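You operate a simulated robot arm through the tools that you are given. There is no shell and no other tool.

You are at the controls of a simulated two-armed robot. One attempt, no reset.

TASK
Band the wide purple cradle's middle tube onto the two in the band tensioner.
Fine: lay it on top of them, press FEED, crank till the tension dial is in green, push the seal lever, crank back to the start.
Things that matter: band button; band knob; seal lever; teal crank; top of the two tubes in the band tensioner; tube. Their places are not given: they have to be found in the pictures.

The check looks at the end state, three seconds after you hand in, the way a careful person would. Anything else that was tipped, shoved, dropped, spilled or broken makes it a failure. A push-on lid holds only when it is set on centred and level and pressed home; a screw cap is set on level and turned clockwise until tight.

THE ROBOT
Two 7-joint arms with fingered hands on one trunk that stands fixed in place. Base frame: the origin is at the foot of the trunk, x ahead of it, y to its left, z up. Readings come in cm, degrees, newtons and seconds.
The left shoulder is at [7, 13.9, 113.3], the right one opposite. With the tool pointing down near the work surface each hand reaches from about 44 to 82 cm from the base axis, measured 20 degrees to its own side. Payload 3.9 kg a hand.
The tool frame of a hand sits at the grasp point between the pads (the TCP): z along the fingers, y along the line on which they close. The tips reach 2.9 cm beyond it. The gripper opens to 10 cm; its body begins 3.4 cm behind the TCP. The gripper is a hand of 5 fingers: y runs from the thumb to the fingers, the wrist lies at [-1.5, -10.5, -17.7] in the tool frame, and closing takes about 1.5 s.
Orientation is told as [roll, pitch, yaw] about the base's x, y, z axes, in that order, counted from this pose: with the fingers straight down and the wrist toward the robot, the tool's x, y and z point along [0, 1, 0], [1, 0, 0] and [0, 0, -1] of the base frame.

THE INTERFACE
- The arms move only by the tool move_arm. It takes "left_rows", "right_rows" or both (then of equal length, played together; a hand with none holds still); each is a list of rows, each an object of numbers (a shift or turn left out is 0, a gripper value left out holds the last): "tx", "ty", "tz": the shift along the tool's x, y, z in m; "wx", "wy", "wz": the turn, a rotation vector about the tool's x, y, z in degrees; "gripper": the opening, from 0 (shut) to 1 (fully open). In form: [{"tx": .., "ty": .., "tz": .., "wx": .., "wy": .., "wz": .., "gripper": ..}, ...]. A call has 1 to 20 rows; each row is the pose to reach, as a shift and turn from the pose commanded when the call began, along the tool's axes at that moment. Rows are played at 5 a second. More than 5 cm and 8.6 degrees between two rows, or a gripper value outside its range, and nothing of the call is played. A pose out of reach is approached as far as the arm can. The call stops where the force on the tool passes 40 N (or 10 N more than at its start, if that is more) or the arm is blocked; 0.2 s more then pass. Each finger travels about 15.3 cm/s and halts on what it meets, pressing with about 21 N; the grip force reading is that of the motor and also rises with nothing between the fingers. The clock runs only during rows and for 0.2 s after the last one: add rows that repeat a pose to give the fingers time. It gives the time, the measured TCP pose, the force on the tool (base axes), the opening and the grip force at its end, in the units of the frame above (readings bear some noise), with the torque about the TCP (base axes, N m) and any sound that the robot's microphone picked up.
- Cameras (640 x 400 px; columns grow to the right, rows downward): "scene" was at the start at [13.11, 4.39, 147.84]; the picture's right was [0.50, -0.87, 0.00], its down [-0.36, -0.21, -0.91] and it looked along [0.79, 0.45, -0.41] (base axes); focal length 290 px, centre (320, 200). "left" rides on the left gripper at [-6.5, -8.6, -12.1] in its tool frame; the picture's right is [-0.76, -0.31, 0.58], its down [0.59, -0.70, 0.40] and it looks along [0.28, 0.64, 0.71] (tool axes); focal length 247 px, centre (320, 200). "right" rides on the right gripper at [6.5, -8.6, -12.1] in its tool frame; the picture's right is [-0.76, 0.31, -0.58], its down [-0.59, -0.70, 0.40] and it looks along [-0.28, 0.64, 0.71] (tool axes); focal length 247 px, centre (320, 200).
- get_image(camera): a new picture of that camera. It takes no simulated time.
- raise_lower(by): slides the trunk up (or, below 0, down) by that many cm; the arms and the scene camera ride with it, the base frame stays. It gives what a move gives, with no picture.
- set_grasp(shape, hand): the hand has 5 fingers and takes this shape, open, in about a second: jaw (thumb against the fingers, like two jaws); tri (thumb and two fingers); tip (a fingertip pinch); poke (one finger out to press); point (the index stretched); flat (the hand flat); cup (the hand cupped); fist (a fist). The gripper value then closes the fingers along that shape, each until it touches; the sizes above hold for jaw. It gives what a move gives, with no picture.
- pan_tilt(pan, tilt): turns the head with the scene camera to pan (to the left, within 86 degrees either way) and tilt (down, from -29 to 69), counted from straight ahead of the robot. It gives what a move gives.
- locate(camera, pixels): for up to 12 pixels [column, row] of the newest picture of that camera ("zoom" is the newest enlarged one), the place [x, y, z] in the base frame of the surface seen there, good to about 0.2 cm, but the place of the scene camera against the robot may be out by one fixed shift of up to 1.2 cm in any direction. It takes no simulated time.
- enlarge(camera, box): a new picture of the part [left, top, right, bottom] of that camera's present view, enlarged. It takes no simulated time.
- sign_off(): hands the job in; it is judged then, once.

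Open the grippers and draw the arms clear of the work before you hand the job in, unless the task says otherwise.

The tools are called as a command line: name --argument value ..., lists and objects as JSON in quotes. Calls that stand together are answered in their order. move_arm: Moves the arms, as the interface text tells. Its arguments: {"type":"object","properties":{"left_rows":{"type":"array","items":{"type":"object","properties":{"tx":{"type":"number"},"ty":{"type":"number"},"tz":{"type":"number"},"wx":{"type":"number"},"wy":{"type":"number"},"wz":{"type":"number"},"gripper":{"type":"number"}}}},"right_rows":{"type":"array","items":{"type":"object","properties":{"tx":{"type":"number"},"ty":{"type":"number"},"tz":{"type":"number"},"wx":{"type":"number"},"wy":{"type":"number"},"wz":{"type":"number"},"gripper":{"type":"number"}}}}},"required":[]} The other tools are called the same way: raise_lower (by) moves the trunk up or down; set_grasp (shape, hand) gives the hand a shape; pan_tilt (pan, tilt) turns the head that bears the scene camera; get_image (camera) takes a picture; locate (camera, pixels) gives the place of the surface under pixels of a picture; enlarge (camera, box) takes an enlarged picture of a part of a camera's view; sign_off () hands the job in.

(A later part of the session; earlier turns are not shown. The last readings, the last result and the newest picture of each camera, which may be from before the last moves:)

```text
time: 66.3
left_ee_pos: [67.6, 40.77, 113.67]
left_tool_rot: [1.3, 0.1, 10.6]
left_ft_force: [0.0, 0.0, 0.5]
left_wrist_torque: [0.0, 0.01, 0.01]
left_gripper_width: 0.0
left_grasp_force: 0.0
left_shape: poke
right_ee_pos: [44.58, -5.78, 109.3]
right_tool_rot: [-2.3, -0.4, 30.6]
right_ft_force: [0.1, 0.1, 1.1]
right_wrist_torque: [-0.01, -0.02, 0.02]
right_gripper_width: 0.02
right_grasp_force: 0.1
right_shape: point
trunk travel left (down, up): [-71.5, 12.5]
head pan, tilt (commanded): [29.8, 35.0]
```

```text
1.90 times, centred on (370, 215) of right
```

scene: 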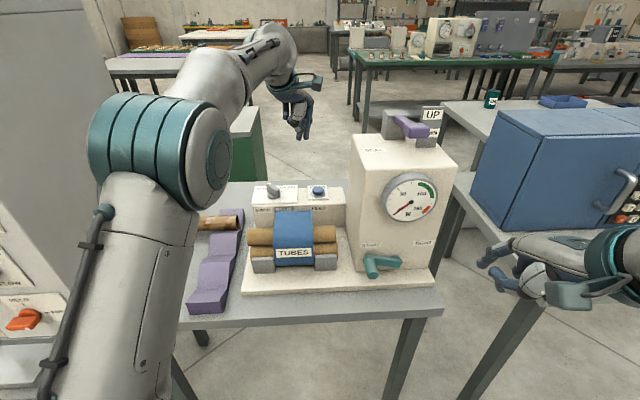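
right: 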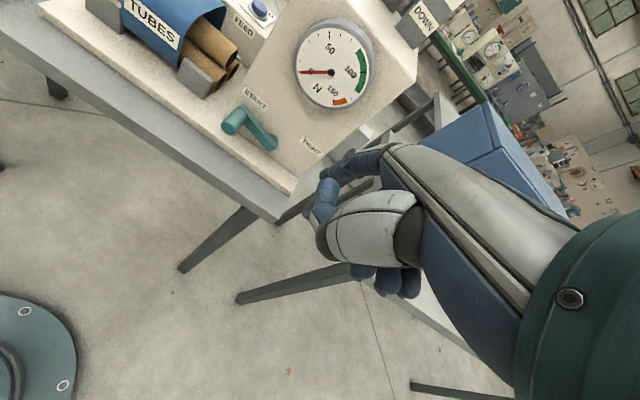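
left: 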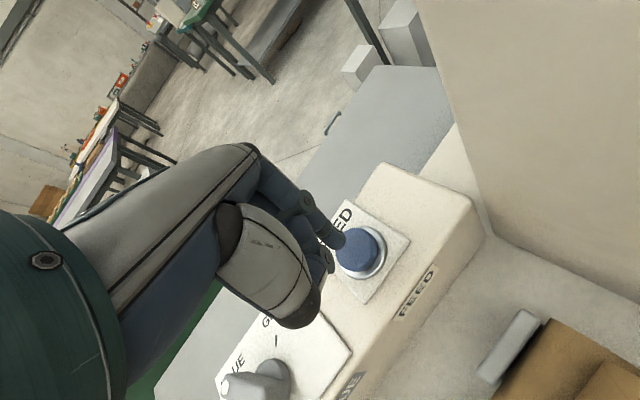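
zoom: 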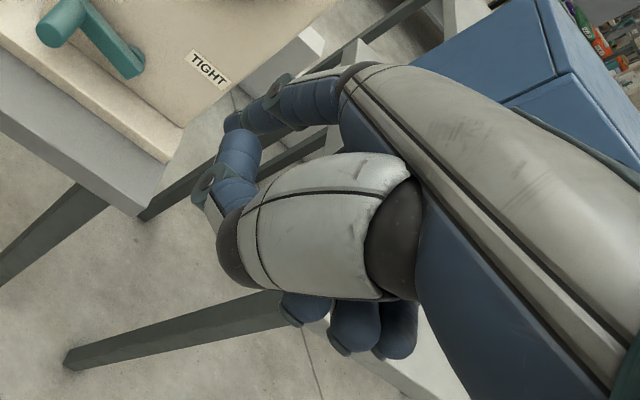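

The index is stretched (tip at scene zoom (168,212), right zoom (233,121)). I locate its line in both pictures.

locate --camera "zoom" --pixels '[[233, 122], [240, 118], [255, 112], [275, 98], [300, 92], [330, 85], [235, 145], [210, 180], [205, 200], [300, 310], [350, 340], [220, 250]]'

enlarge --camera "scene" --box '[440, 180, 640, 340]'

locate --camera "zoom" --pixels '[[168, 213], [172, 208], [180, 196], [195, 180], [215, 175], [245, 165], [197, 222], [215, 240], [225, 270], [285, 295], [300, 250], [262, 235]]'

```text
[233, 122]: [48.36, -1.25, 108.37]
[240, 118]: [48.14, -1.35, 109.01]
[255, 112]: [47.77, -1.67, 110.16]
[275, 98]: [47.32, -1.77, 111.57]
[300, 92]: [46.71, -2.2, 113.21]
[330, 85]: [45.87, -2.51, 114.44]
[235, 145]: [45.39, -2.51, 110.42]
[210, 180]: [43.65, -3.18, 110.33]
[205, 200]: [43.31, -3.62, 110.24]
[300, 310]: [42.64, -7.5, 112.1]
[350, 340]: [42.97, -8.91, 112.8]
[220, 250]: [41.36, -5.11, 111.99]
```

```text
2.50 times, centred on (540, 260) of scene
```

zoom: 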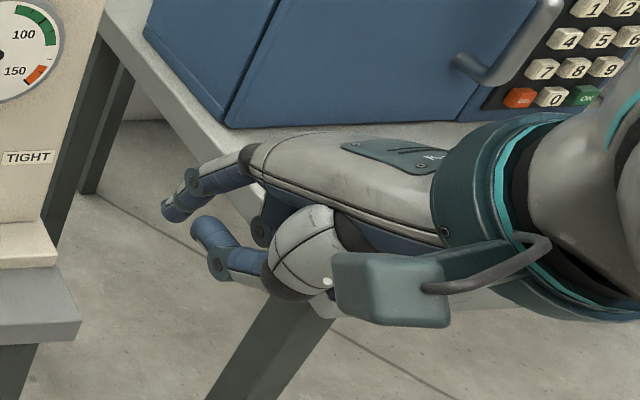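

```text
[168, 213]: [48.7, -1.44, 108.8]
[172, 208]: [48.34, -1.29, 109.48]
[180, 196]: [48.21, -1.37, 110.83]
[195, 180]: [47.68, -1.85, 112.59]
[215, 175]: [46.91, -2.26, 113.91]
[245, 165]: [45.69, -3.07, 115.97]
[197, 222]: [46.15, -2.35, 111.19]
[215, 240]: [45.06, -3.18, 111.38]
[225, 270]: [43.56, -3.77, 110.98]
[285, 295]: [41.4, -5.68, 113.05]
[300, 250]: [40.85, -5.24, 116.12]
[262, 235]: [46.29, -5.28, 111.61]
```

The index line is known now (tip at tool ≈(1.2,5.7,1.1), ~23° forward of the tool axis). I move the right hand to in front of the crank (U≈18, V≈44, z≈95) with a tilt of −40°.

move_arm --right_rows '[{"tx": 0.02, "ty": 0.016, "tz": 0.023, "wx": -5}, {"tx": 0.04, "ty": 0.032, "tz": 0.046, "wx": -11}, {"tx": 0.06, "ty": 0.048, "tz": 0.07, "wx": -17}, {"tx": 0.08, "ty": 0.064, "tz": 0.093, "wx": -23}, {"tx": 0.1, "ty": 0.08, "tz": 0.116, "wx": -29}, {"tx": 0.12, "ty": 0.096, "tz": 0.14, "wx": -35}, {"tx": 0.12, "ty": 0.096, "tz": 0.14, "wx": -40}, {"tx": 0.12, "ty": 0.096, "tz": 0.14, "wx": -40}]'

get_image --camera "scene"

get_image --camera "right"

```text
time: 68.1
left_ee_pos: [67.59, 40.77, 113.74]
left_tool_rot: [1.3, -0.1, 10.5]
left_ft_force: [0.0, 0.3, 0.0]
left_wrist_torque: [-0.01, 0.02, 0.01]
left_gripper_width: 0.0
left_grasp_force: 0.0
left_shape: poke
right_ee_pos: [47.11, 9.04, 94.96]
right_tool_rot: [-2.9, -40.4, 32.7]
right_ft_force: [0.1, 0.4, -0.2]
right_wrist_torque: [0.0, 0.03, 0.02]
right_gripper_width: 0.01
right_grasp_force: 0.0
right_shape: point
trunk travel left (down, up): [-71.5, 12.5]
head pan, tilt (commanded): [29.8, 35.0]
```

```text
taken
```

scene: 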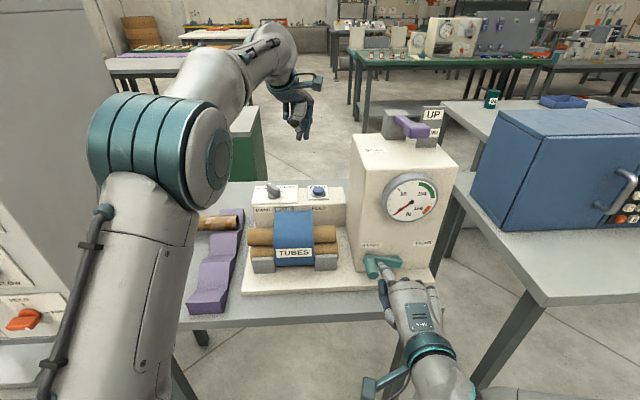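

```text
taken
```

right: 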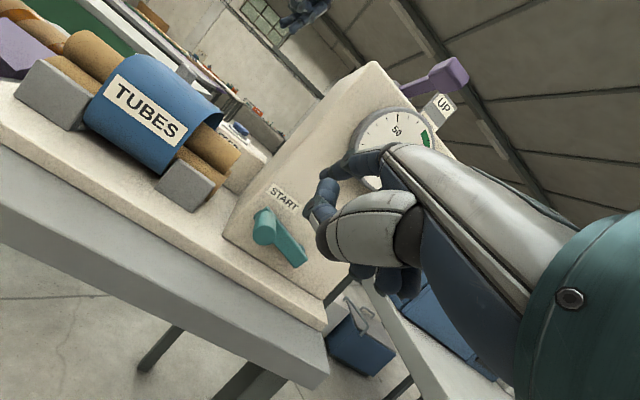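

Reached without limits. I check the index tip position against the crank with enlarged views.

enlarge --camera "scene" --box '[330, 220, 470, 360]'

enlarge --camera "right" --box '[230, 120, 420, 300]'

```text
2.86 times, centred on (400, 290) of scene
```

zoom: 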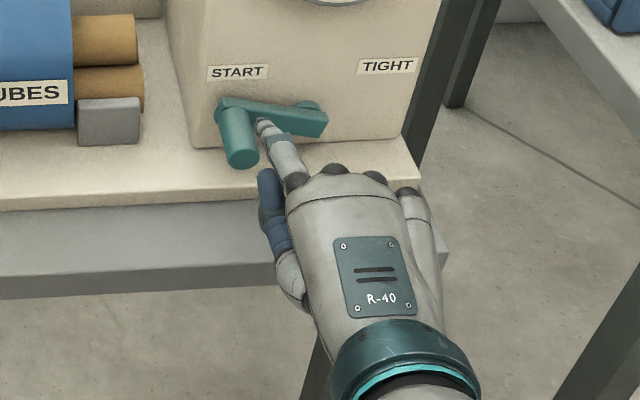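

```text
2.22 times, centred on (325, 210) of right
```

zoom: 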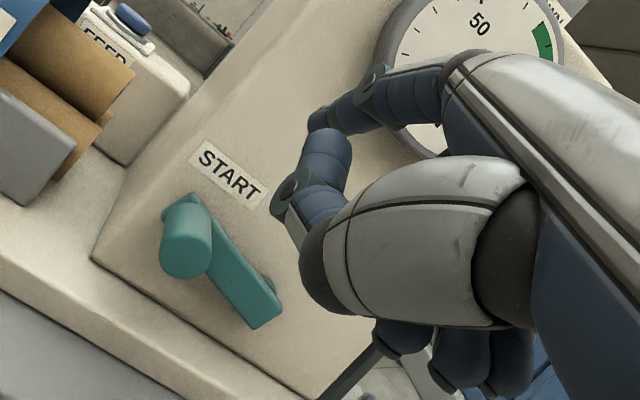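

Locating index tip (318,118), thumb tip (320,145), and crank: handle end (178,262), handle top (195,215), arm right end (265,310), hub (268,278).

locate --camera "zoom" --pixels '[[316, 118], [322, 122], [340, 112], [315, 145], [300, 180], [185, 255], [175, 270], [195, 215], [165, 240], [205, 250], [262, 315], [268, 280]]'

locate --camera "zoom" --pixels '[[190, 275], [170, 225], [210, 235], [225, 235], [240, 290], [250, 325], [275, 305], [230, 260], [200, 200], [180, 205], [245, 265], [258, 295]]'

```text
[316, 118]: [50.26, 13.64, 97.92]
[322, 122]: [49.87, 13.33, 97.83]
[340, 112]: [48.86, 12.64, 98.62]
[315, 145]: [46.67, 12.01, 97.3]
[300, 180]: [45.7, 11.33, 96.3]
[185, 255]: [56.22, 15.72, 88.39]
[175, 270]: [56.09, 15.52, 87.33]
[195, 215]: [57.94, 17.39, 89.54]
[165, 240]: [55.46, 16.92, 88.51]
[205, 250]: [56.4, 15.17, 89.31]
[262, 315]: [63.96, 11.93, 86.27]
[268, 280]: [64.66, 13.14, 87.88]
```

```text
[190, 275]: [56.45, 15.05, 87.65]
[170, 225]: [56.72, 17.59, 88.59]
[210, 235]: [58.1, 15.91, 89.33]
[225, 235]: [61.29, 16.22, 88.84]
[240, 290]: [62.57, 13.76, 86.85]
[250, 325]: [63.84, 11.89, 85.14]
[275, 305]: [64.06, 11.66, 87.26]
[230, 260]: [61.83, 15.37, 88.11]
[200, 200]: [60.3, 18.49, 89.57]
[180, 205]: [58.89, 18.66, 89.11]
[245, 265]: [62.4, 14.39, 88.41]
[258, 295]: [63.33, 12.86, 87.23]
```

Tip prediction matches (≈U 17.7, V 49.2, z 97.8). Handle centre U 18.3, z 88.35, r 1.2; pivot ≈(25.3, 86.6), radius ≈7.2. I go straight down 13 cm in front of the bench so the index can then slide forward beneath the handle.

move_arm --right_rows '[{"tx": 0.0004, "ty": -0.02, "tz": 0.024}, {"tx": 0.0008, "ty": -0.042, "tz": 0.05}, {"tx": 0.0012, "ty": -0.064, "tz": 0.075}, {"tx": 0.0015, "ty": -0.0848, "tz": 0.0998}, {"tx": 0.0015, "ty": -0.0848, "tz": 0.0998}]'

get_image --camera "right"

enlarge --camera "scene" --box '[330, 220, 470, 360]'

```text
time: 69.3
left_ee_pos: [67.53, 40.67, 113.8]
left_tool_rot: [1.4, 0.0, 10.7]
left_ft_force: [0.6, -0.1, -0.1]
left_wrist_torque: [0.03, -0.01, 0.02]
left_gripper_width: 0.01
left_grasp_force: 0.0
left_shape: poke
right_ee_pos: [46.94, 8.76, 81.87]
right_tool_rot: [-3.0, -40.4, 32.6]
right_ft_force: [0.3, -0.2, -0.1]
right_wrist_torque: [-0.02, -0.01, 0.01]
right_gripper_width: 0.01
right_grasp_force: 0.0
right_shape: point
trunk travel left (down, up): [-71.5, 12.5]
head pan, tilt (commanded): [29.8, 35.0]
```

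```text
taken
```

right: 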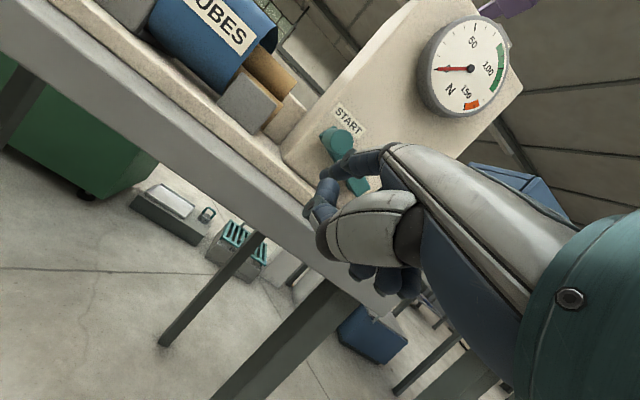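

```text
2.86 times, centred on (400, 290) of scene
```

zoom: 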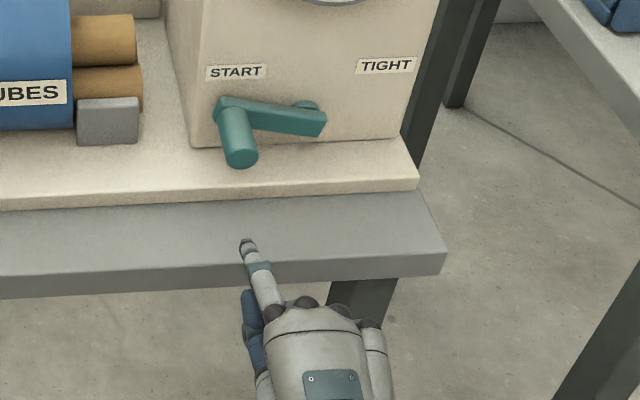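

Index tip is in front of the bench at handle level (z≈84.7). I move forward 6 cm first and check alignment below the handle.

move_arm --right_rows '[{"tx": 0.0005, "ty": 0.0152, "tz": 0.0129}, {"tx": 0.001, "ty": 0.0304, "tz": 0.0258}, {"tx": 0.0015, "ty": 0.0457, "tz": 0.0388}, {"tx": 0.0015, "ty": 0.0457, "tz": 0.0388}]'

enlarge --camera "right" --box '[250, 80, 450, 260]'

enlarge --camera "scene" --box '[330, 220, 470, 360]'

```text
time: 70.3
left_ee_pos: [67.69, 40.67, 113.73]
left_tool_rot: [1.4, 0.0, 10.6]
left_ft_force: [-1.4, 0.3, 0.4]
left_wrist_torque: [0.01, -0.01, 0.0]
left_gripper_width: 0.01
left_grasp_force: 0.0
left_shape: poke
right_ee_pos: [52.35, 11.82, 81.95]
right_tool_rot: [-3.0, -40.3, 32.6]
right_ft_force: [0.1, -0.8, -0.5]
right_wrist_torque: [0.01, -0.02, -0.01]
right_gripper_width: 0.0
right_grasp_force: 0.0
right_shape: point
trunk travel left (down, up): [-71.5, 12.5]
head pan, tilt (commanded): [29.8, 35.0]
```

```text
2.22 times, centred on (350, 170) of right
```

zoom: 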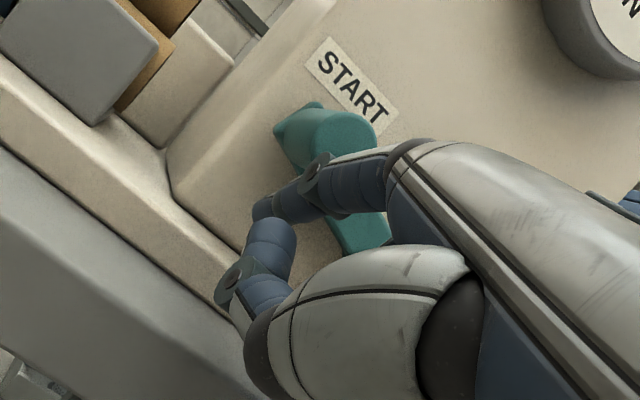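

```text
2.86 times, centred on (400, 290) of scene
```

zoom: 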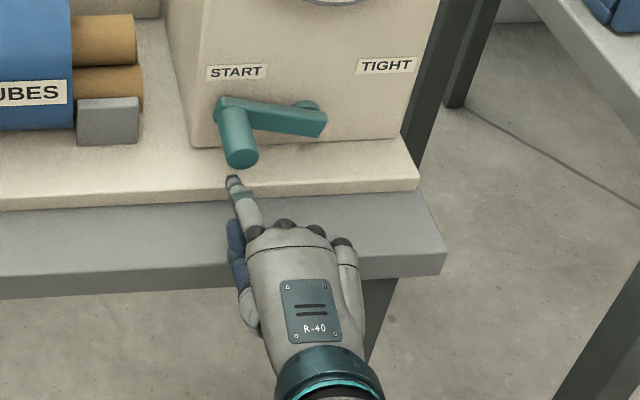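

The index tip is right at the handle's end and below it. I slide forward 2.3 cm under the handle.

move_arm --right_rows '[{"tx": 0.001, "ty": 0.008, "tz": 0.007}, {"tx": 0.002, "ty": 0.0175, "tz": 0.0148}, {"tx": 0.002, "ty": 0.0175, "tz": 0.0148}]'

enlarge --camera "right" --box '[250, 80, 450, 260]'

enlarge --camera "scene" --box '[330, 220, 470, 360]'

```text
time: 71.1
left_ee_pos: [67.64, 40.81, 113.74]
left_tool_rot: [1.3, 0.0, 10.6]
left_ft_force: [-0.3, -0.7, 0.8]
left_wrist_torque: [0.01, 0.02, -0.04]
left_gripper_width: 0.0
left_grasp_force: 0.1
left_shape: poke
right_ee_pos: [54.13, 13.36, 81.81]
right_tool_rot: [-3.2, -40.3, 32.6]
right_ft_force: [-4.0, -0.4, -1.8]
right_wrist_torque: [0.03, -0.22, 0.1]
right_gripper_width: 9.28
right_grasp_force: 0.0
right_shape: point
trunk travel left (down, up): [-71.5, 12.5]
head pan, tilt (commanded): [29.8, 35.0]
```

```text
2.22 times, centred on (350, 170) of right
```

zoom: 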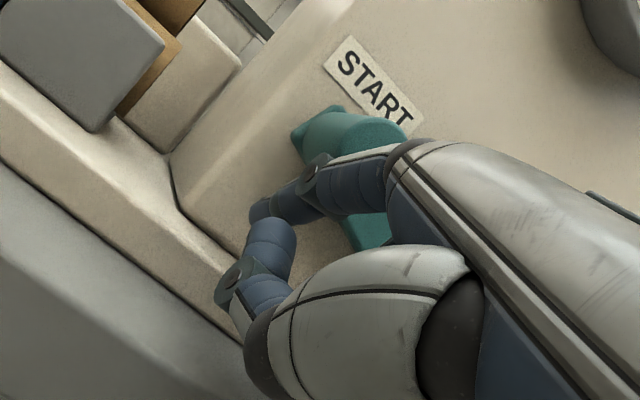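

```text
2.86 times, centred on (400, 290) of scene
```

zoom: 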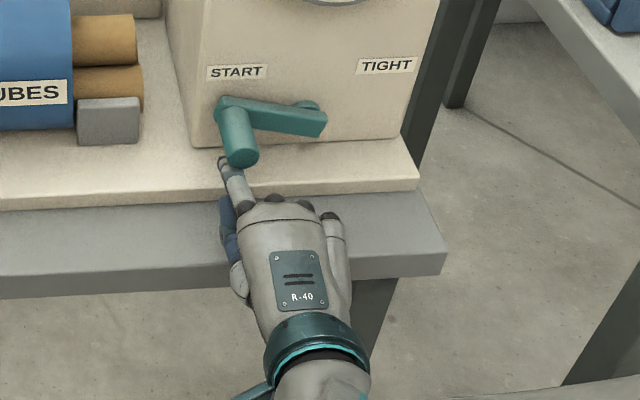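

Light contact (−4 N) with the handle's end. I check lateral alignment by locating the index (258,210) and the handle end (345,125).

locate --camera "zoom" --pixels '[[222, 160], [224, 168], [228, 180], [235, 195], [240, 160], [232, 150], [250, 150], [228, 125], [245, 125], [242, 163], [222, 105], [315, 125]]'

enlarge --camera "right" --box '[300, 100, 420, 220]'

```text
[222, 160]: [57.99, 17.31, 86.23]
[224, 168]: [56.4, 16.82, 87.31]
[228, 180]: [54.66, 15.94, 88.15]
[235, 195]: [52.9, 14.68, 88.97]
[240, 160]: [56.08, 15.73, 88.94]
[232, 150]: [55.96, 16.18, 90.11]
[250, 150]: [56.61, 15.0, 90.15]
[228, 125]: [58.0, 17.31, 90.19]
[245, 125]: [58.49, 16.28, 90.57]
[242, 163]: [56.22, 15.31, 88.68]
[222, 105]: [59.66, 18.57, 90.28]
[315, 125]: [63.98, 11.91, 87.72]
```

```text
3.33 times, centred on (360, 160) of right
```

zoom: 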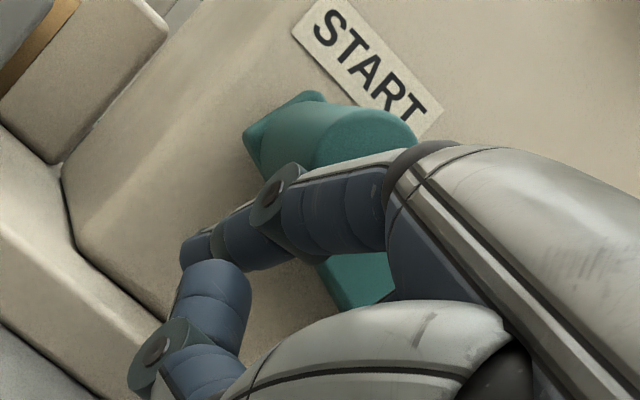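

The index is under the handle, ~0.5 cm left of its centre. I shift right 0.4 cm and push up along the crank's arc by about 2.9 cm, then read the dial.

move_arm --right_rows '[{"tx": -0.004}, {"tx": -0.0043, "ty": 0.0032, "tz": -0.0036}, {"tx": -0.0045, "ty": 0.0064, "tz": -0.0072}, {"tx": -0.0053, "ty": 0.0096, "tz": -0.0109}, {"tx": -0.006, "ty": 0.0129, "tz": -0.0146}, {"tx": -0.0075, "ty": 0.016, "tz": -0.0182}, {"tx": -0.009, "ty": 0.0192, "tz": -0.0218}]'

enlarge --camera "scene" --box '[330, 160, 470, 360]'

enlarge --camera "right" --box '[250, 20, 450, 220]'

```text
time: 72.7
left_ee_pos: [67.54, 40.79, 113.64]
left_tool_rot: [1.3, 0.0, 10.7]
left_ft_force: [-0.7, 0.3, -0.5]
left_wrist_torque: [-0.01, 0.0, 0.01]
left_gripper_width: 0.0
left_grasp_force: 0.0
left_shape: poke
right_ee_pos: [54.46, 12.7, 84.81]
right_tool_rot: [-3.0, -40.4, 32.6]
right_ft_force: [-1.5, 0.1, -1.3]
right_wrist_torque: [-0.04, -0.04, -0.01]
right_gripper_width: 9.31
right_grasp_force: 0.1
right_shape: point
trunk travel left (down, up): [-71.5, 12.5]
head pan, tilt (commanded): [29.8, 35.0]
```

```text
2.00 times, centred on (400, 260) of scene
```

zoom: 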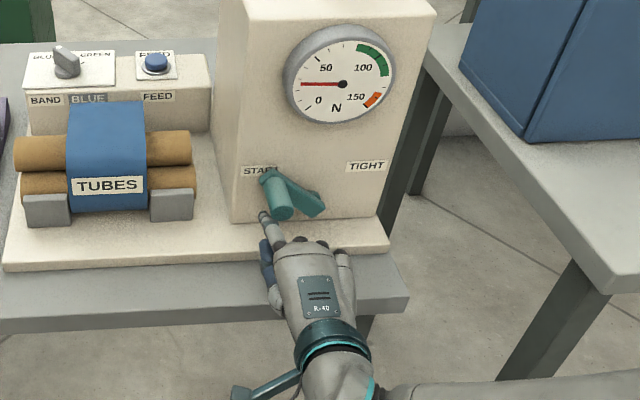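

```text
2.00 times, centred on (350, 120) of right
```

zoom: 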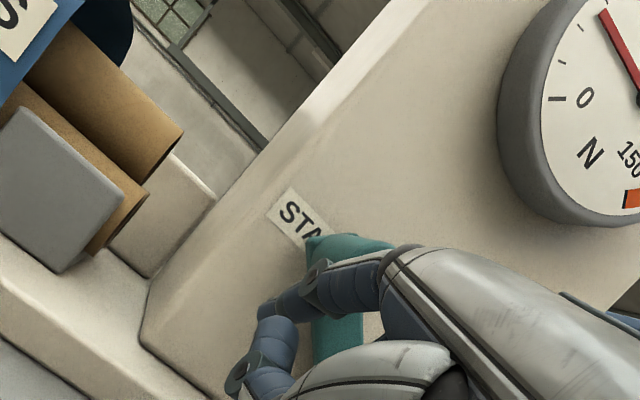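

It turns easily: the needle rose to about 25. I continue along the arc (finger to angle 140° about the pivot).

move_arm --right_rows '[{"tx": -0.0018, "ty": 0.0027, "tz": -0.003}, {"tx": -0.0037, "ty": 0.0054, "tz": -0.006}, {"tx": -0.006, "ty": 0.0079, "tz": -0.0088}, {"tx": -0.0083, "ty": 0.0104, "tz": -0.0115}, {"tx": -0.011, "ty": 0.0127, "tz": -0.014}, {"tx": -0.0138, "ty": 0.0151, "tz": -0.0166}]'

enlarge --camera "scene" --box '[330, 160, 470, 360]'

enlarge --camera "right" --box '[250, 20, 450, 220]'

```text
time: 74.1
left_ee_pos: [67.62, 40.89, 113.76]
left_tool_rot: [1.3, 0.0, 10.6]
left_ft_force: [0.7, 0.1, 0.5]
left_wrist_torque: [-0.01, -0.03, -0.03]
left_gripper_width: 0.01
left_grasp_force: 0.1
left_shape: poke
right_ee_pos: [55.35, 11.51, 86.92]
right_tool_rot: [-3.1, -40.4, 32.6]
right_ft_force: [-0.2, 0.8, -0.7]
right_wrist_torque: [-0.08, -0.01, 0.03]
right_gripper_width: 9.31
right_grasp_force: 0.1
right_shape: point
trunk travel left (down, up): [-71.5, 12.5]
head pan, tilt (commanded): [29.8, 35.0]
```

```text
2.00 times, centred on (400, 260) of scene
```

zoom: 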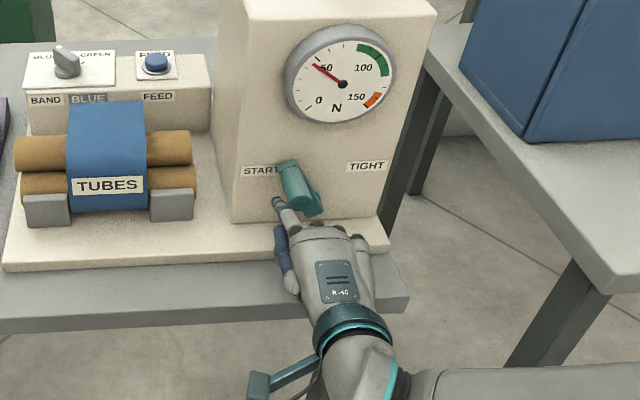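

```text
2.00 times, centred on (350, 120) of right
```

zoom: 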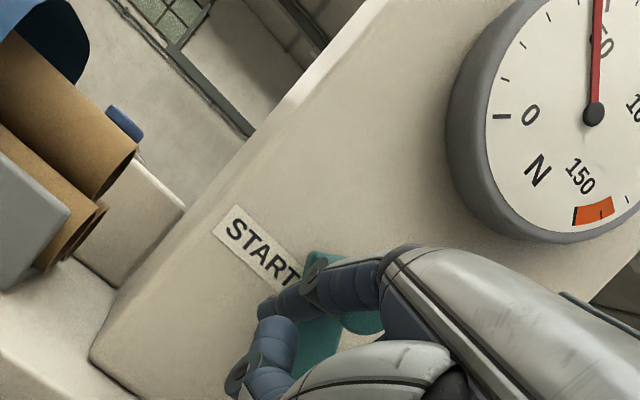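

Needle near 50. I continue along the arc (finger to 115°), now pushing up and to the right.

move_arm --right_rows '[{"tx": -0.0036, "ty": 0.0024, "tz": -0.0025}, {"tx": -0.0073, "ty": 0.0048, "tz": -0.005}, {"tx": -0.012, "ty": 0.008, "tz": -0.0083}, {"tx": -0.0166, "ty": 0.011, "tz": -0.0116}, {"tx": -0.021, "ty": 0.0132, "tz": -0.0137}, {"tx": -0.0256, "ty": 0.0153, "tz": -0.0159}]'

enlarge --camera "scene" --box '[330, 160, 470, 360]'

enlarge --camera "right" --box '[250, 20, 450, 220]'

```text
time: 75.5
left_ee_pos: [67.71, 40.88, 113.68]
left_tool_rot: [1.3, 0.0, 10.7]
left_ft_force: [0.3, 0.3, 0.0]
left_wrist_torque: [0.01, 0.01, 0.01]
left_gripper_width: 0.0
left_grasp_force: 0.1
left_shape: poke
right_ee_pos: [56.45, 9.67, 89.34]
right_tool_rot: [-3.3, -40.3, 32.2]
right_ft_force: [0.0, 0.1, -0.6]
right_wrist_torque: [-0.02, -0.01, 0.06]
right_gripper_width: 0.0
right_grasp_force: 0.0
right_shape: point
trunk travel left (down, up): [-71.5, 12.5]
head pan, tilt (commanded): [29.8, 35.0]
```

```text
2.00 times, centred on (400, 260) of scene
```

zoom: 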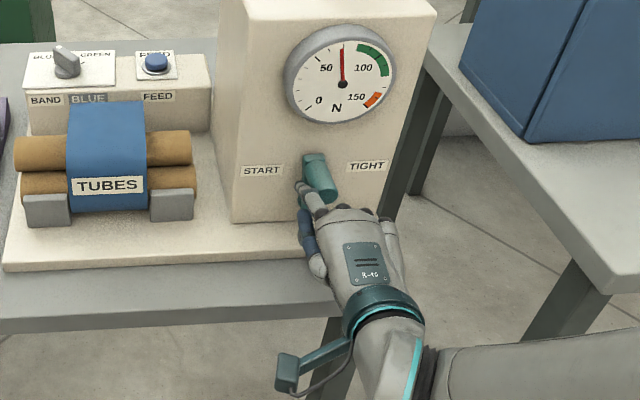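

```text
2.00 times, centred on (350, 120) of right
```

zoom: 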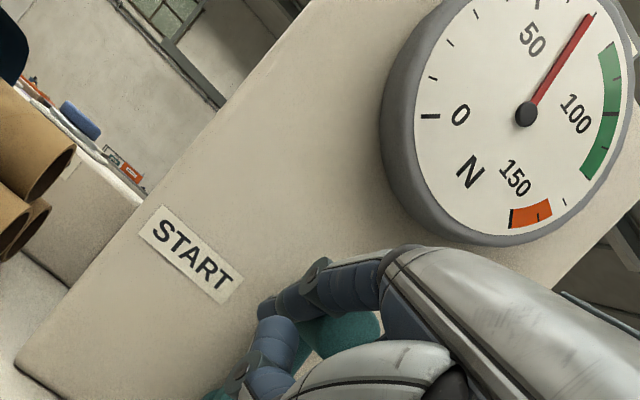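

Needle at ~75, below green (≈88–115). I push a bit further right (finger to ~98°), aiming at ~95.

move_arm --right_rows '[{"tx": -0.0042, "ty": 0.0011, "tz": -0.001}, {"tx": -0.0083, "ty": 0.0022, "tz": -0.0019}, {"tx": -0.0117, "ty": 0.0029, "tz": -0.0024}, {"tx": -0.0152, "ty": 0.0035, "tz": -0.0028}, {"tx": -0.018, "ty": 0.0039, "tz": -0.003}, {"tx": -0.0206, "ty": 0.0042, "tz": -0.0032}]'

enlarge --camera "scene" --box '[330, 160, 470, 360]'

enlarge --camera "right" --box '[250, 20, 450, 220]'

```text
time: 76.9
left_ee_pos: [67.59, 40.76, 113.68]
left_tool_rot: [1.4, 0.0, 10.6]
left_ft_force: [0.0, 0.3, 0.5]
left_wrist_torque: [0.03, 0.0, 0.01]
left_gripper_width: 0.0
left_grasp_force: 0.0
left_shape: poke
right_ee_pos: [56.76, 9.09, 90.19]
right_tool_rot: [-3.4, -40.2, 32.1]
right_ft_force: [-0.3, 1.4, 0.1]
right_wrist_torque: [-0.03, 0.02, 0.01]
right_gripper_width: 0.0
right_grasp_force: 0.2
right_shape: point
right hand out of reach, approached as far as the arm can: row 1, 2, 3, 4, 5, 6
trunk travel left (down, up): [-71.5, 12.5]
head pan, tilt (commanded): [29.8, 35.0]
```

```text
2.00 times, centred on (400, 260) of scene
```

zoom: 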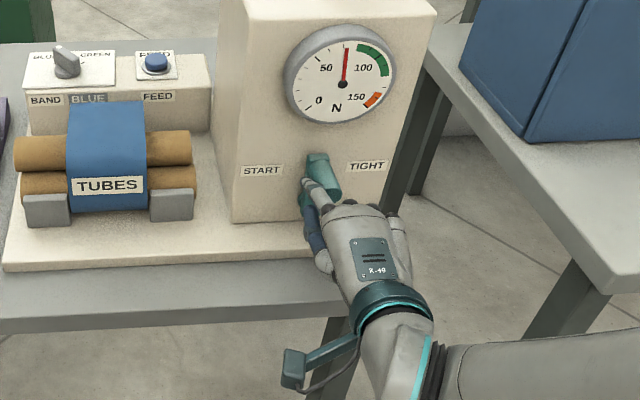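

```text
2.00 times, centred on (350, 120) of right
```

zoom: 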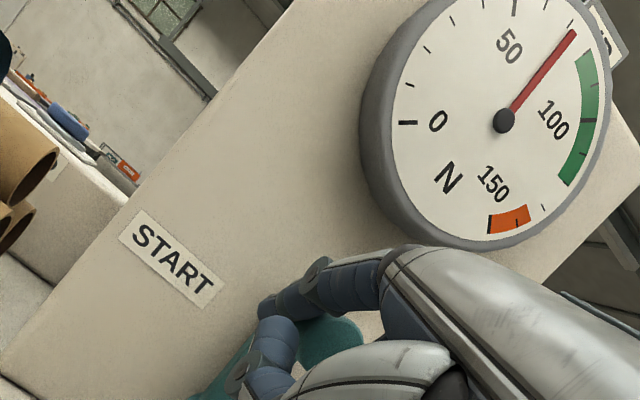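

The right arm hits a limit (needle ~80). I'll check whether the crank holds by itself: I back the finger off to the left by ~1 cm and watch the needle.

move_arm --right_rows '[{"tx": 0.004}, {"tx": 0.008}, {"tx": 0.012}]'

enlarge --camera "scene" --box '[330, 160, 470, 360]'

```text
time: 77.7
left_ee_pos: [67.85, 40.85, 113.61]
left_tool_rot: [1.5, -0.1, 10.6]
left_ft_force: [-0.8, 0.4, -0.2]
left_wrist_torque: [0.01, 0.0, 0.01]
left_gripper_width: 0.01
left_grasp_force: 0.0
left_shape: poke
right_ee_pos: [56.14, 10.21, 90.02]
right_tool_rot: [-3.0, -40.4, 32.6]
right_ft_force: [0.1, -0.2, 0.1]
right_wrist_torque: [0.01, 0.03, 0.03]
right_gripper_width: 0.0
right_grasp_force: 0.0
right_shape: point
trunk travel left (down, up): [-71.5, 12.5]
head pan, tilt (commanded): [29.8, 35.0]
```

```text
2.00 times, centred on (400, 260) of scene
```

zoom: 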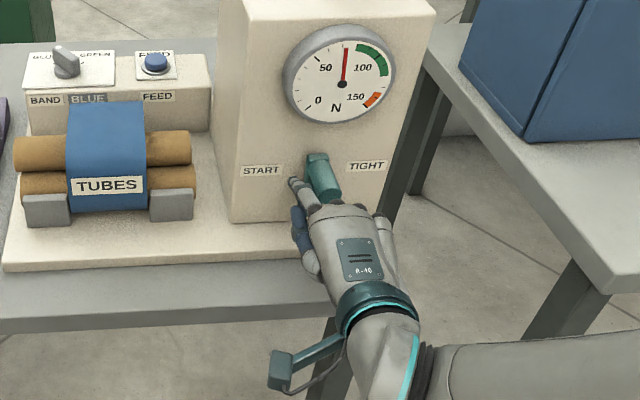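

The crank holds by itself (needle stays ~80 with the finger off). I withdraw the right hand straight back from the crank, then will re-approach with fingers down and push the handle to the right with the side of the hand.

move_arm --right_rows '[{"tx": -0.0016, "ty": -0.0228, "tz": -0.0194}, {"tx": -0.0033, "ty": -0.0457, "tz": -0.0387}, {"tx": -0.005, "ty": -0.0685, "tz": -0.0581}, {"tx": -0.005, "ty": -0.06, "tz": -0.068, "wx": 7}, {"tx": -0.005, "ty": -0.05, "tz": -0.08, "wx": 15}, {"tx": -0.005, "ty": -0.04, "tz": -0.09, "wx": 23}, {"tx": -0.005, "ty": -0.035, "tz": -0.1, "wx": 31}, {"tx": -0.005, "ty": -0.03, "tz": -0.105, "wx": 39}, {"tx": -0.005, "ty": -0.03, "tz": -0.105, "wx": 39}]'

set_grasp --hand "right" --shape "jaw"

get_image --camera "right"

get_image --camera "scene"

```text
time: 79.7
left_ee_pos: [67.75, 40.77, 113.7]
left_tool_rot: [1.4, 0.0, 10.6]
left_ft_force: [-0.1, 0.2, -0.1]
left_wrist_torque: [-0.02, 0.02, -0.01]
left_gripper_width: 0.0
left_grasp_force: 0.0
left_shape: poke
right_ee_pos: [48.49, 5.31, 96.23]
right_tool_rot: [-2.3, -1.5, 30.7]
right_ft_force: [-0.2, -0.9, -0.2]
right_wrist_torque: [0.02, -0.01, 0.01]
right_gripper_width: 0.0
right_grasp_force: 0.0
right_shape: point
trunk travel left (down, up): [-71.5, 12.5]
head pan, tilt (commanded): [29.8, 35.0]
```

```text
time: 80.6
left_ee_pos: [67.74, 40.81, 113.7]
left_tool_rot: [1.3, 0.0, 10.6]
left_ft_force: [-0.6, 1.1, 0.1]
left_wrist_torque: [0.02, -0.01, -0.01]
left_gripper_width: 0.0
left_grasp_force: 0.1
left_shape: poke
right_ee_pos: [48.34, 5.27, 96.17]
right_tool_rot: [-2.3, -1.5, 30.7]
right_ft_force: [-0.2, 0.4, -0.2]
right_wrist_torque: [0.0, -0.01, 0.01]
right_gripper_width: 9.98
right_grasp_force: 0.1
right_shape: jaw
trunk travel left (down, up): [-71.5, 12.5]
head pan, tilt (commanded): [29.8, 35.0]
```

```text
taken
```

right: 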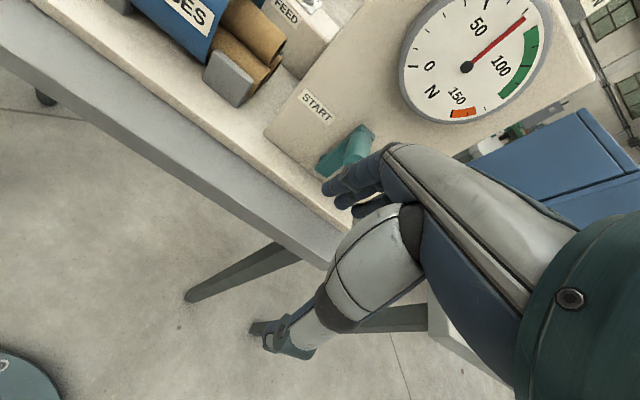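

```text
taken
```

scene: 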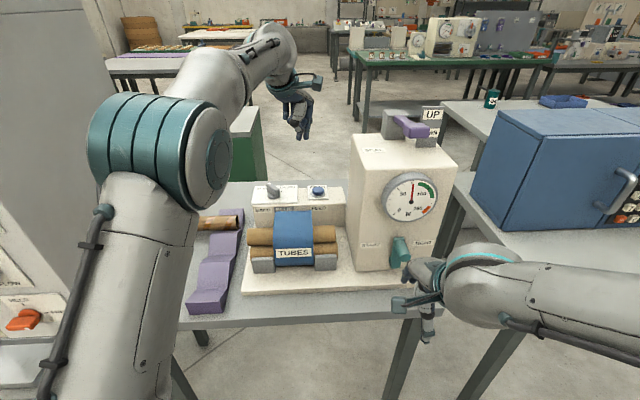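

The dial reads about 80 and holds. I locate the handle precisely in the right picture (around (345,150)).

enlarge --camera "right" --box '[290, 100, 430, 220]'

locate --camera "zoom" --pixels '[[170, 200], [160, 225], [190, 190], [220, 160], [240, 130], [265, 120], [250, 150], [260, 165], [280, 130], [200, 220], [180, 235], [270, 150]]'

```text
3.33 times, centred on (360, 160) of right
```

zoom: 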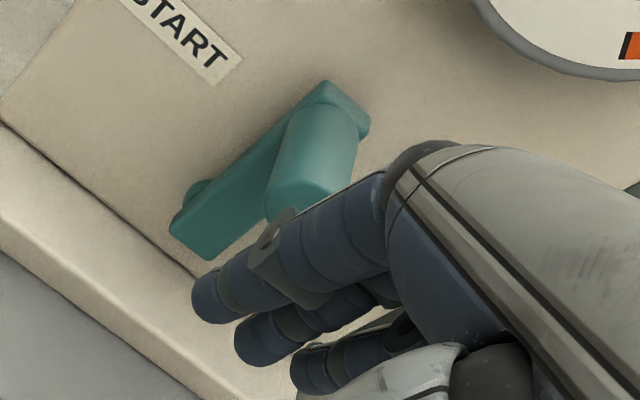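

```text
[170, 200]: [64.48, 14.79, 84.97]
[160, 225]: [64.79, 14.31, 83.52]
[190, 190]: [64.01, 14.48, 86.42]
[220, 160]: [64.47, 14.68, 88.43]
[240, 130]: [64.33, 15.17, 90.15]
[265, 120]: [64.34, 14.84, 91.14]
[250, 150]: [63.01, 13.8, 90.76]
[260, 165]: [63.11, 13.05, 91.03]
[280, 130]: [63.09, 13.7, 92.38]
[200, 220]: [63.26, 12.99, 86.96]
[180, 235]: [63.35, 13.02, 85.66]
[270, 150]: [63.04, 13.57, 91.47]
```

Now I locate the actual handle pixels seen here: cylinder (310,150), its end (285,190)-(320,200), arm top (330,90).

locate --camera "zoom" --pixels '[[310, 130], [330, 130], [350, 140], [300, 165], [320, 175], [275, 195], [295, 195], [325, 90], [360, 120], [200, 245], [185, 215], [345, 150]]'

```text
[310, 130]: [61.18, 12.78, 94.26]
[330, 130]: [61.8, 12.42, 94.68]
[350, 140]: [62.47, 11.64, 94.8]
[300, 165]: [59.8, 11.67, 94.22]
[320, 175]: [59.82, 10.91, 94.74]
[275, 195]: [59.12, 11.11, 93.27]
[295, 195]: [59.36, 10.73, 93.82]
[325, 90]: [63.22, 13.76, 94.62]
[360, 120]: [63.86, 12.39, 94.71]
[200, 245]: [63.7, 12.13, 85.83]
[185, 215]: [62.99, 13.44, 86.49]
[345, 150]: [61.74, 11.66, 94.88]
```

Handle centre is now at U≈24.85, z≈93.7 (crank ~94°). I bring the open right hand (fingers down) to the left of the handle: first left 7 cm, then forward so the fingers are at V≈57.

move_arm --right_rows '[{"tx": 0.025, "ty": -0.001, "tz": 0.008}, {"tx": 0.05, "ty": -0.003, "tz": 0.018}, {"tx": 0.072, "ty": -0.0042, "tz": 0.03}, {"tx": 0.0735, "ty": 0.02, "tz": 0.035}, {"tx": 0.075, "ty": 0.045, "tz": 0.04}, {"tx": 0.076, "ty": 0.065, "tz": 0.042}, {"tx": 0.077, "ty": 0.0846, "tz": 0.042}, {"tx": 0.077, "ty": 0.0846, "tz": 0.042}]'

get_image --camera "right"

enlarge --camera "scene" --box '[310, 160, 490, 340]'

```text
time: 82.6
left_ee_pos: [67.7, 40.7, 113.74]
left_tool_rot: [1.3, 0.1, 10.6]
left_ft_force: [0.1, -0.5, -0.8]
left_wrist_torque: [-0.02, 0.02, 0.01]
left_gripper_width: 0.02
left_grasp_force: 0.2
left_shape: poke
right_ee_pos: [53.6, 15.5, 95.94]
right_tool_rot: [1.2, -5.0, 28.3]
right_ft_force: [-0.5, 0.4, -0.5]
right_wrist_torque: [0.0, 0.0, 0.01]
right_gripper_width: 10.0
right_grasp_force: 0.0
right_shape: jaw
trunk travel left (down, up): [-71.5, 12.5]
head pan, tilt (commanded): [29.8, 35.0]
stopped in row 8 (right hand): the arm was blocked; the commanded pose is now the measured one
```

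```text
taken
```

right: 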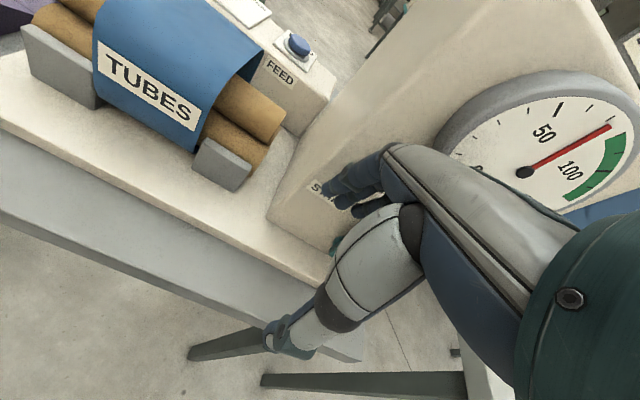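

```text
2.22 times, centred on (400, 250) of scene
```

zoom: 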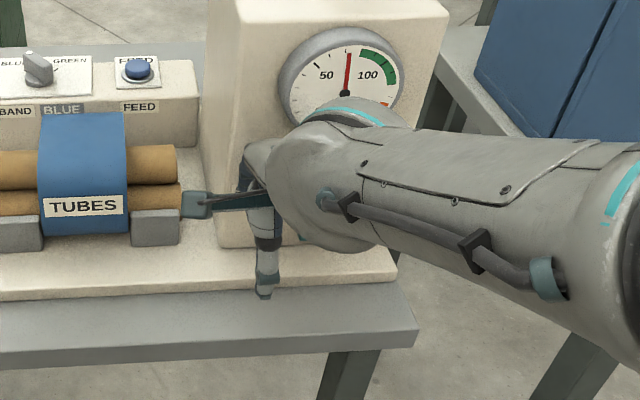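

The arm reports a joint limit, but the hand is left of the handle with the fingers at V≈58. I try pushing slowly to the right by 2 cm and watch the needle.

move_arm --right_rows '[{"tx": -0.005}, {"tx": -0.01}, {"tx": -0.015}, {"tx": -0.02}]'

enlarge --camera "scene" --box '[310, 160, 490, 340]'

get_image --camera "right"

```text
time: 83.6
left_ee_pos: [67.63, 40.79, 113.67]
left_tool_rot: [1.3, 0.0, 10.5]
left_ft_force: [-0.3, 0.2, 0.9]
left_wrist_torque: [0.03, 0.0, 0.0]
left_gripper_width: 0.0
left_grasp_force: 0.0
left_shape: poke
right_ee_pos: [54.29, 13.98, 95.75]
right_tool_rot: [1.0, -4.7, 28.6]
right_ft_force: [-0.3, -0.1, -0.8]
right_wrist_torque: [0.03, 0.02, 0.03]
right_gripper_width: 9.98
right_grasp_force: 0.1
right_shape: jaw
trunk travel left (down, up): [-71.5, 12.5]
head pan, tilt (commanded): [29.8, 35.0]
```

```text
2.22 times, centred on (400, 250) of scene
```

zoom: 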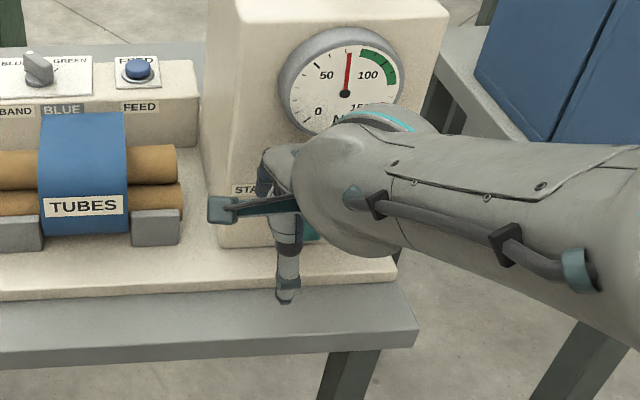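

```text
taken
```

right: 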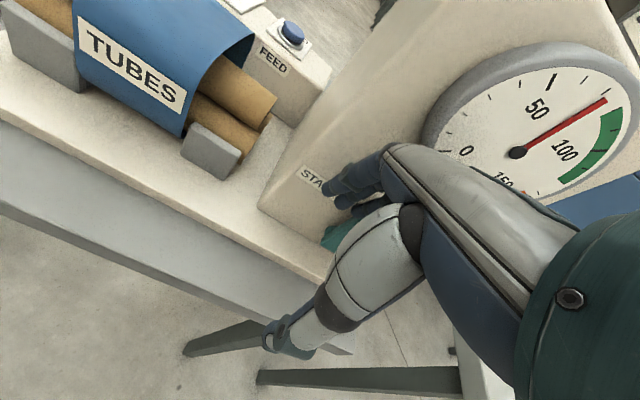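

Moving right works; the fingertips at z≈92.9 are a bit high for the handle. I lower 3 cm here.

move_arm --right_rows '[{"tx": 0.004, "tz": 0.01}, {"tx": 0.004, "tz": 0.02}, {"tx": 0.004, "tz": 0.03}, {"tx": 0.004, "tz": 0.03}]'

enlarge --camera "right" --box '[270, 130, 450, 330]'

enlarge --camera "scene" --box '[310, 160, 490, 340]'

```text
time: 84.8
left_ee_pos: [67.66, 40.74, 113.69]
left_tool_rot: [1.3, 0.0, 10.6]
left_ft_force: [0.2, -0.5, 0.1]
left_wrist_torque: [-0.01, -0.01, -0.01]
left_gripper_width: 0.0
left_grasp_force: 0.0
left_shape: poke
right_ee_pos: [55.46, 14.05, 95.8]
right_tool_rot: [3.0, -7.5, 27.1]
right_ft_force: [-0.4, 0.4, 0.4]
right_wrist_torque: [0.01, 0.0, -0.01]
right_gripper_width: 9.99
right_grasp_force: 0.0
right_shape: jaw
trunk travel left (down, up): [-71.5, 12.5]
head pan, tilt (commanded): [29.8, 35.0]
stopped in row 4 (right hand): the arm was blocked; the commanded pose is now the measured one
```

```text
2.00 times, centred on (360, 230) of right
```

zoom: 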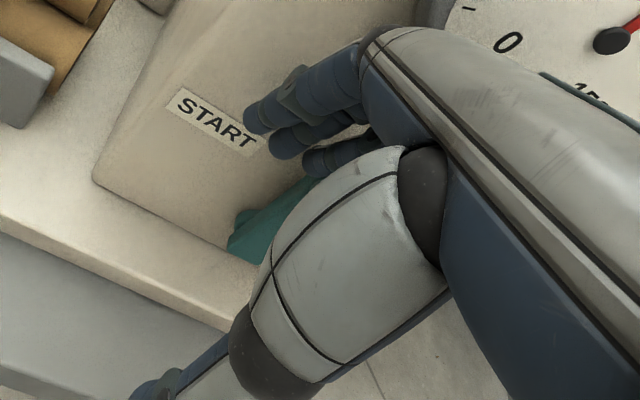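

```text
2.22 times, centred on (400, 250) of scene
```

zoom: 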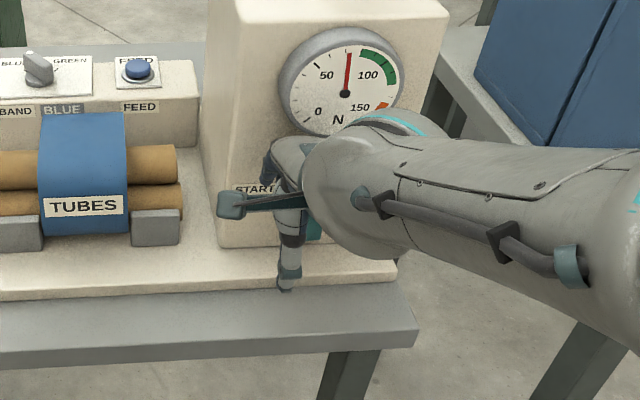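

Vertical motion is limited by the joints here; I can use the trunk for height. I first locate the fingertips ((252,125), (277,150), (312,168)) relative to the handle.

locate --camera "right" --pixels '[[325, 193], [338, 205], [355, 213], [328, 185], [345, 200], [345, 240], [330, 250], [340, 195], [352, 208], [358, 218], [365, 205], [322, 188]]'

enlarge --camera "right" --box '[300, 160, 400, 270]'

```text
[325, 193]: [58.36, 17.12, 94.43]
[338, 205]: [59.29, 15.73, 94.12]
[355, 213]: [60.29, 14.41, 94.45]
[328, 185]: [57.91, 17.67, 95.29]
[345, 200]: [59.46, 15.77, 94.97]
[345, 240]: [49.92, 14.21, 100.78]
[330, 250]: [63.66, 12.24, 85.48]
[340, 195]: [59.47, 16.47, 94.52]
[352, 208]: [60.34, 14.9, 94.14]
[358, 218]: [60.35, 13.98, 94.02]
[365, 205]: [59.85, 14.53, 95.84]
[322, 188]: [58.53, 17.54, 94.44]
```

```text
3.64 times, centred on (350, 215) of right
```

zoom: 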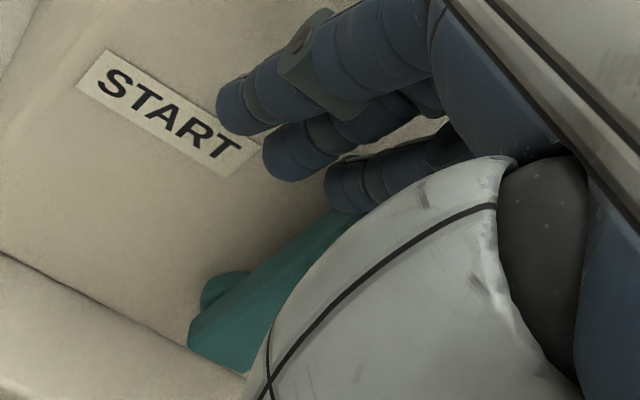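

Index/middle/ring tips are at U≈18.4/20.1/21.8 and the pinky would be over the handle, so I shift left 3 cm first, then lower the trunk 4 cm.

move_arm --right_rows '[{"tx": 0.01, "ty": -0.002}, {"tx": 0.02, "ty": -0.004}, {"tx": 0.03, "ty": -0.006}, {"tx": 0.03, "ty": -0.006}]'

raise_lower --by -4

get_image --camera "right"

get_image --camera "scene"

```text
time: 86.0
left_ee_pos: [67.68, 40.64, 113.63]
left_tool_rot: [1.3, 0.0, 10.6]
left_ft_force: [0.3, -0.4, 0.5]
left_wrist_torque: [-0.02, 0.0, 0.0]
left_gripper_width: 0.0
left_grasp_force: 0.0
left_shape: poke
right_ee_pos: [54.76, 15.38, 98.11]
right_tool_rot: [6.0, -9.0, 24.6]
right_ft_force: [0.1, 0.6, -0.3]
right_wrist_torque: [0.02, -0.01, 0.0]
right_gripper_width: 10.0
right_grasp_force: 0.1
right_shape: jaw
trunk travel left (down, up): [-71.5, 12.5]
head pan, tilt (commanded): [29.8, 35.0]
stopped in row 4 (right hand): the arm was blocked; the commanded pose is now the measured one
```

```text
time: 86.8
left_ee_pos: [67.65, 40.7, 109.66]
left_tool_rot: [1.3, 0.0, 10.6]
left_ft_force: [-0.3, 0.0, 1.1]
left_wrist_torque: [0.03, 0.02, 0.02]
left_gripper_width: 0.0
left_grasp_force: 0.0
left_shape: poke
right_ee_pos: [54.78, 15.43, 94.05]
right_tool_rot: [5.9, -8.8, 24.8]
right_ft_force: [-0.5, 0.0, 0.7]
right_wrist_torque: [0.02, 0.02, 0.0]
right_gripper_width: 10.01
right_grasp_force: 0.1
right_shape: jaw
trunk travel left (down, up): [-67.5, 16.5]
head pan, tilt (commanded): [29.8, 35.0]
```

```text
taken
```

right: 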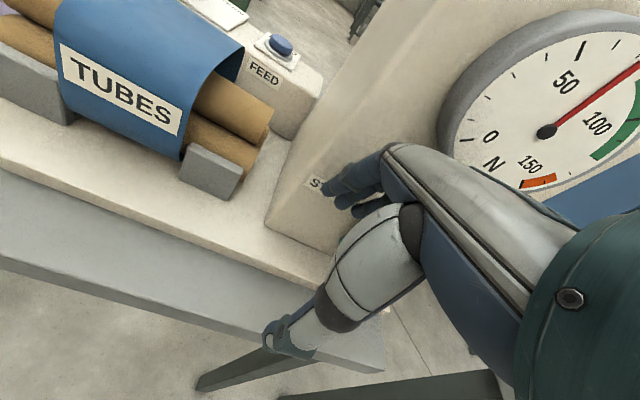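

```text
taken
```

scene: 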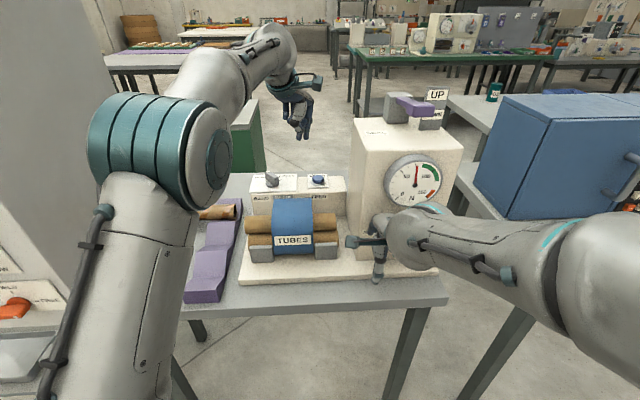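

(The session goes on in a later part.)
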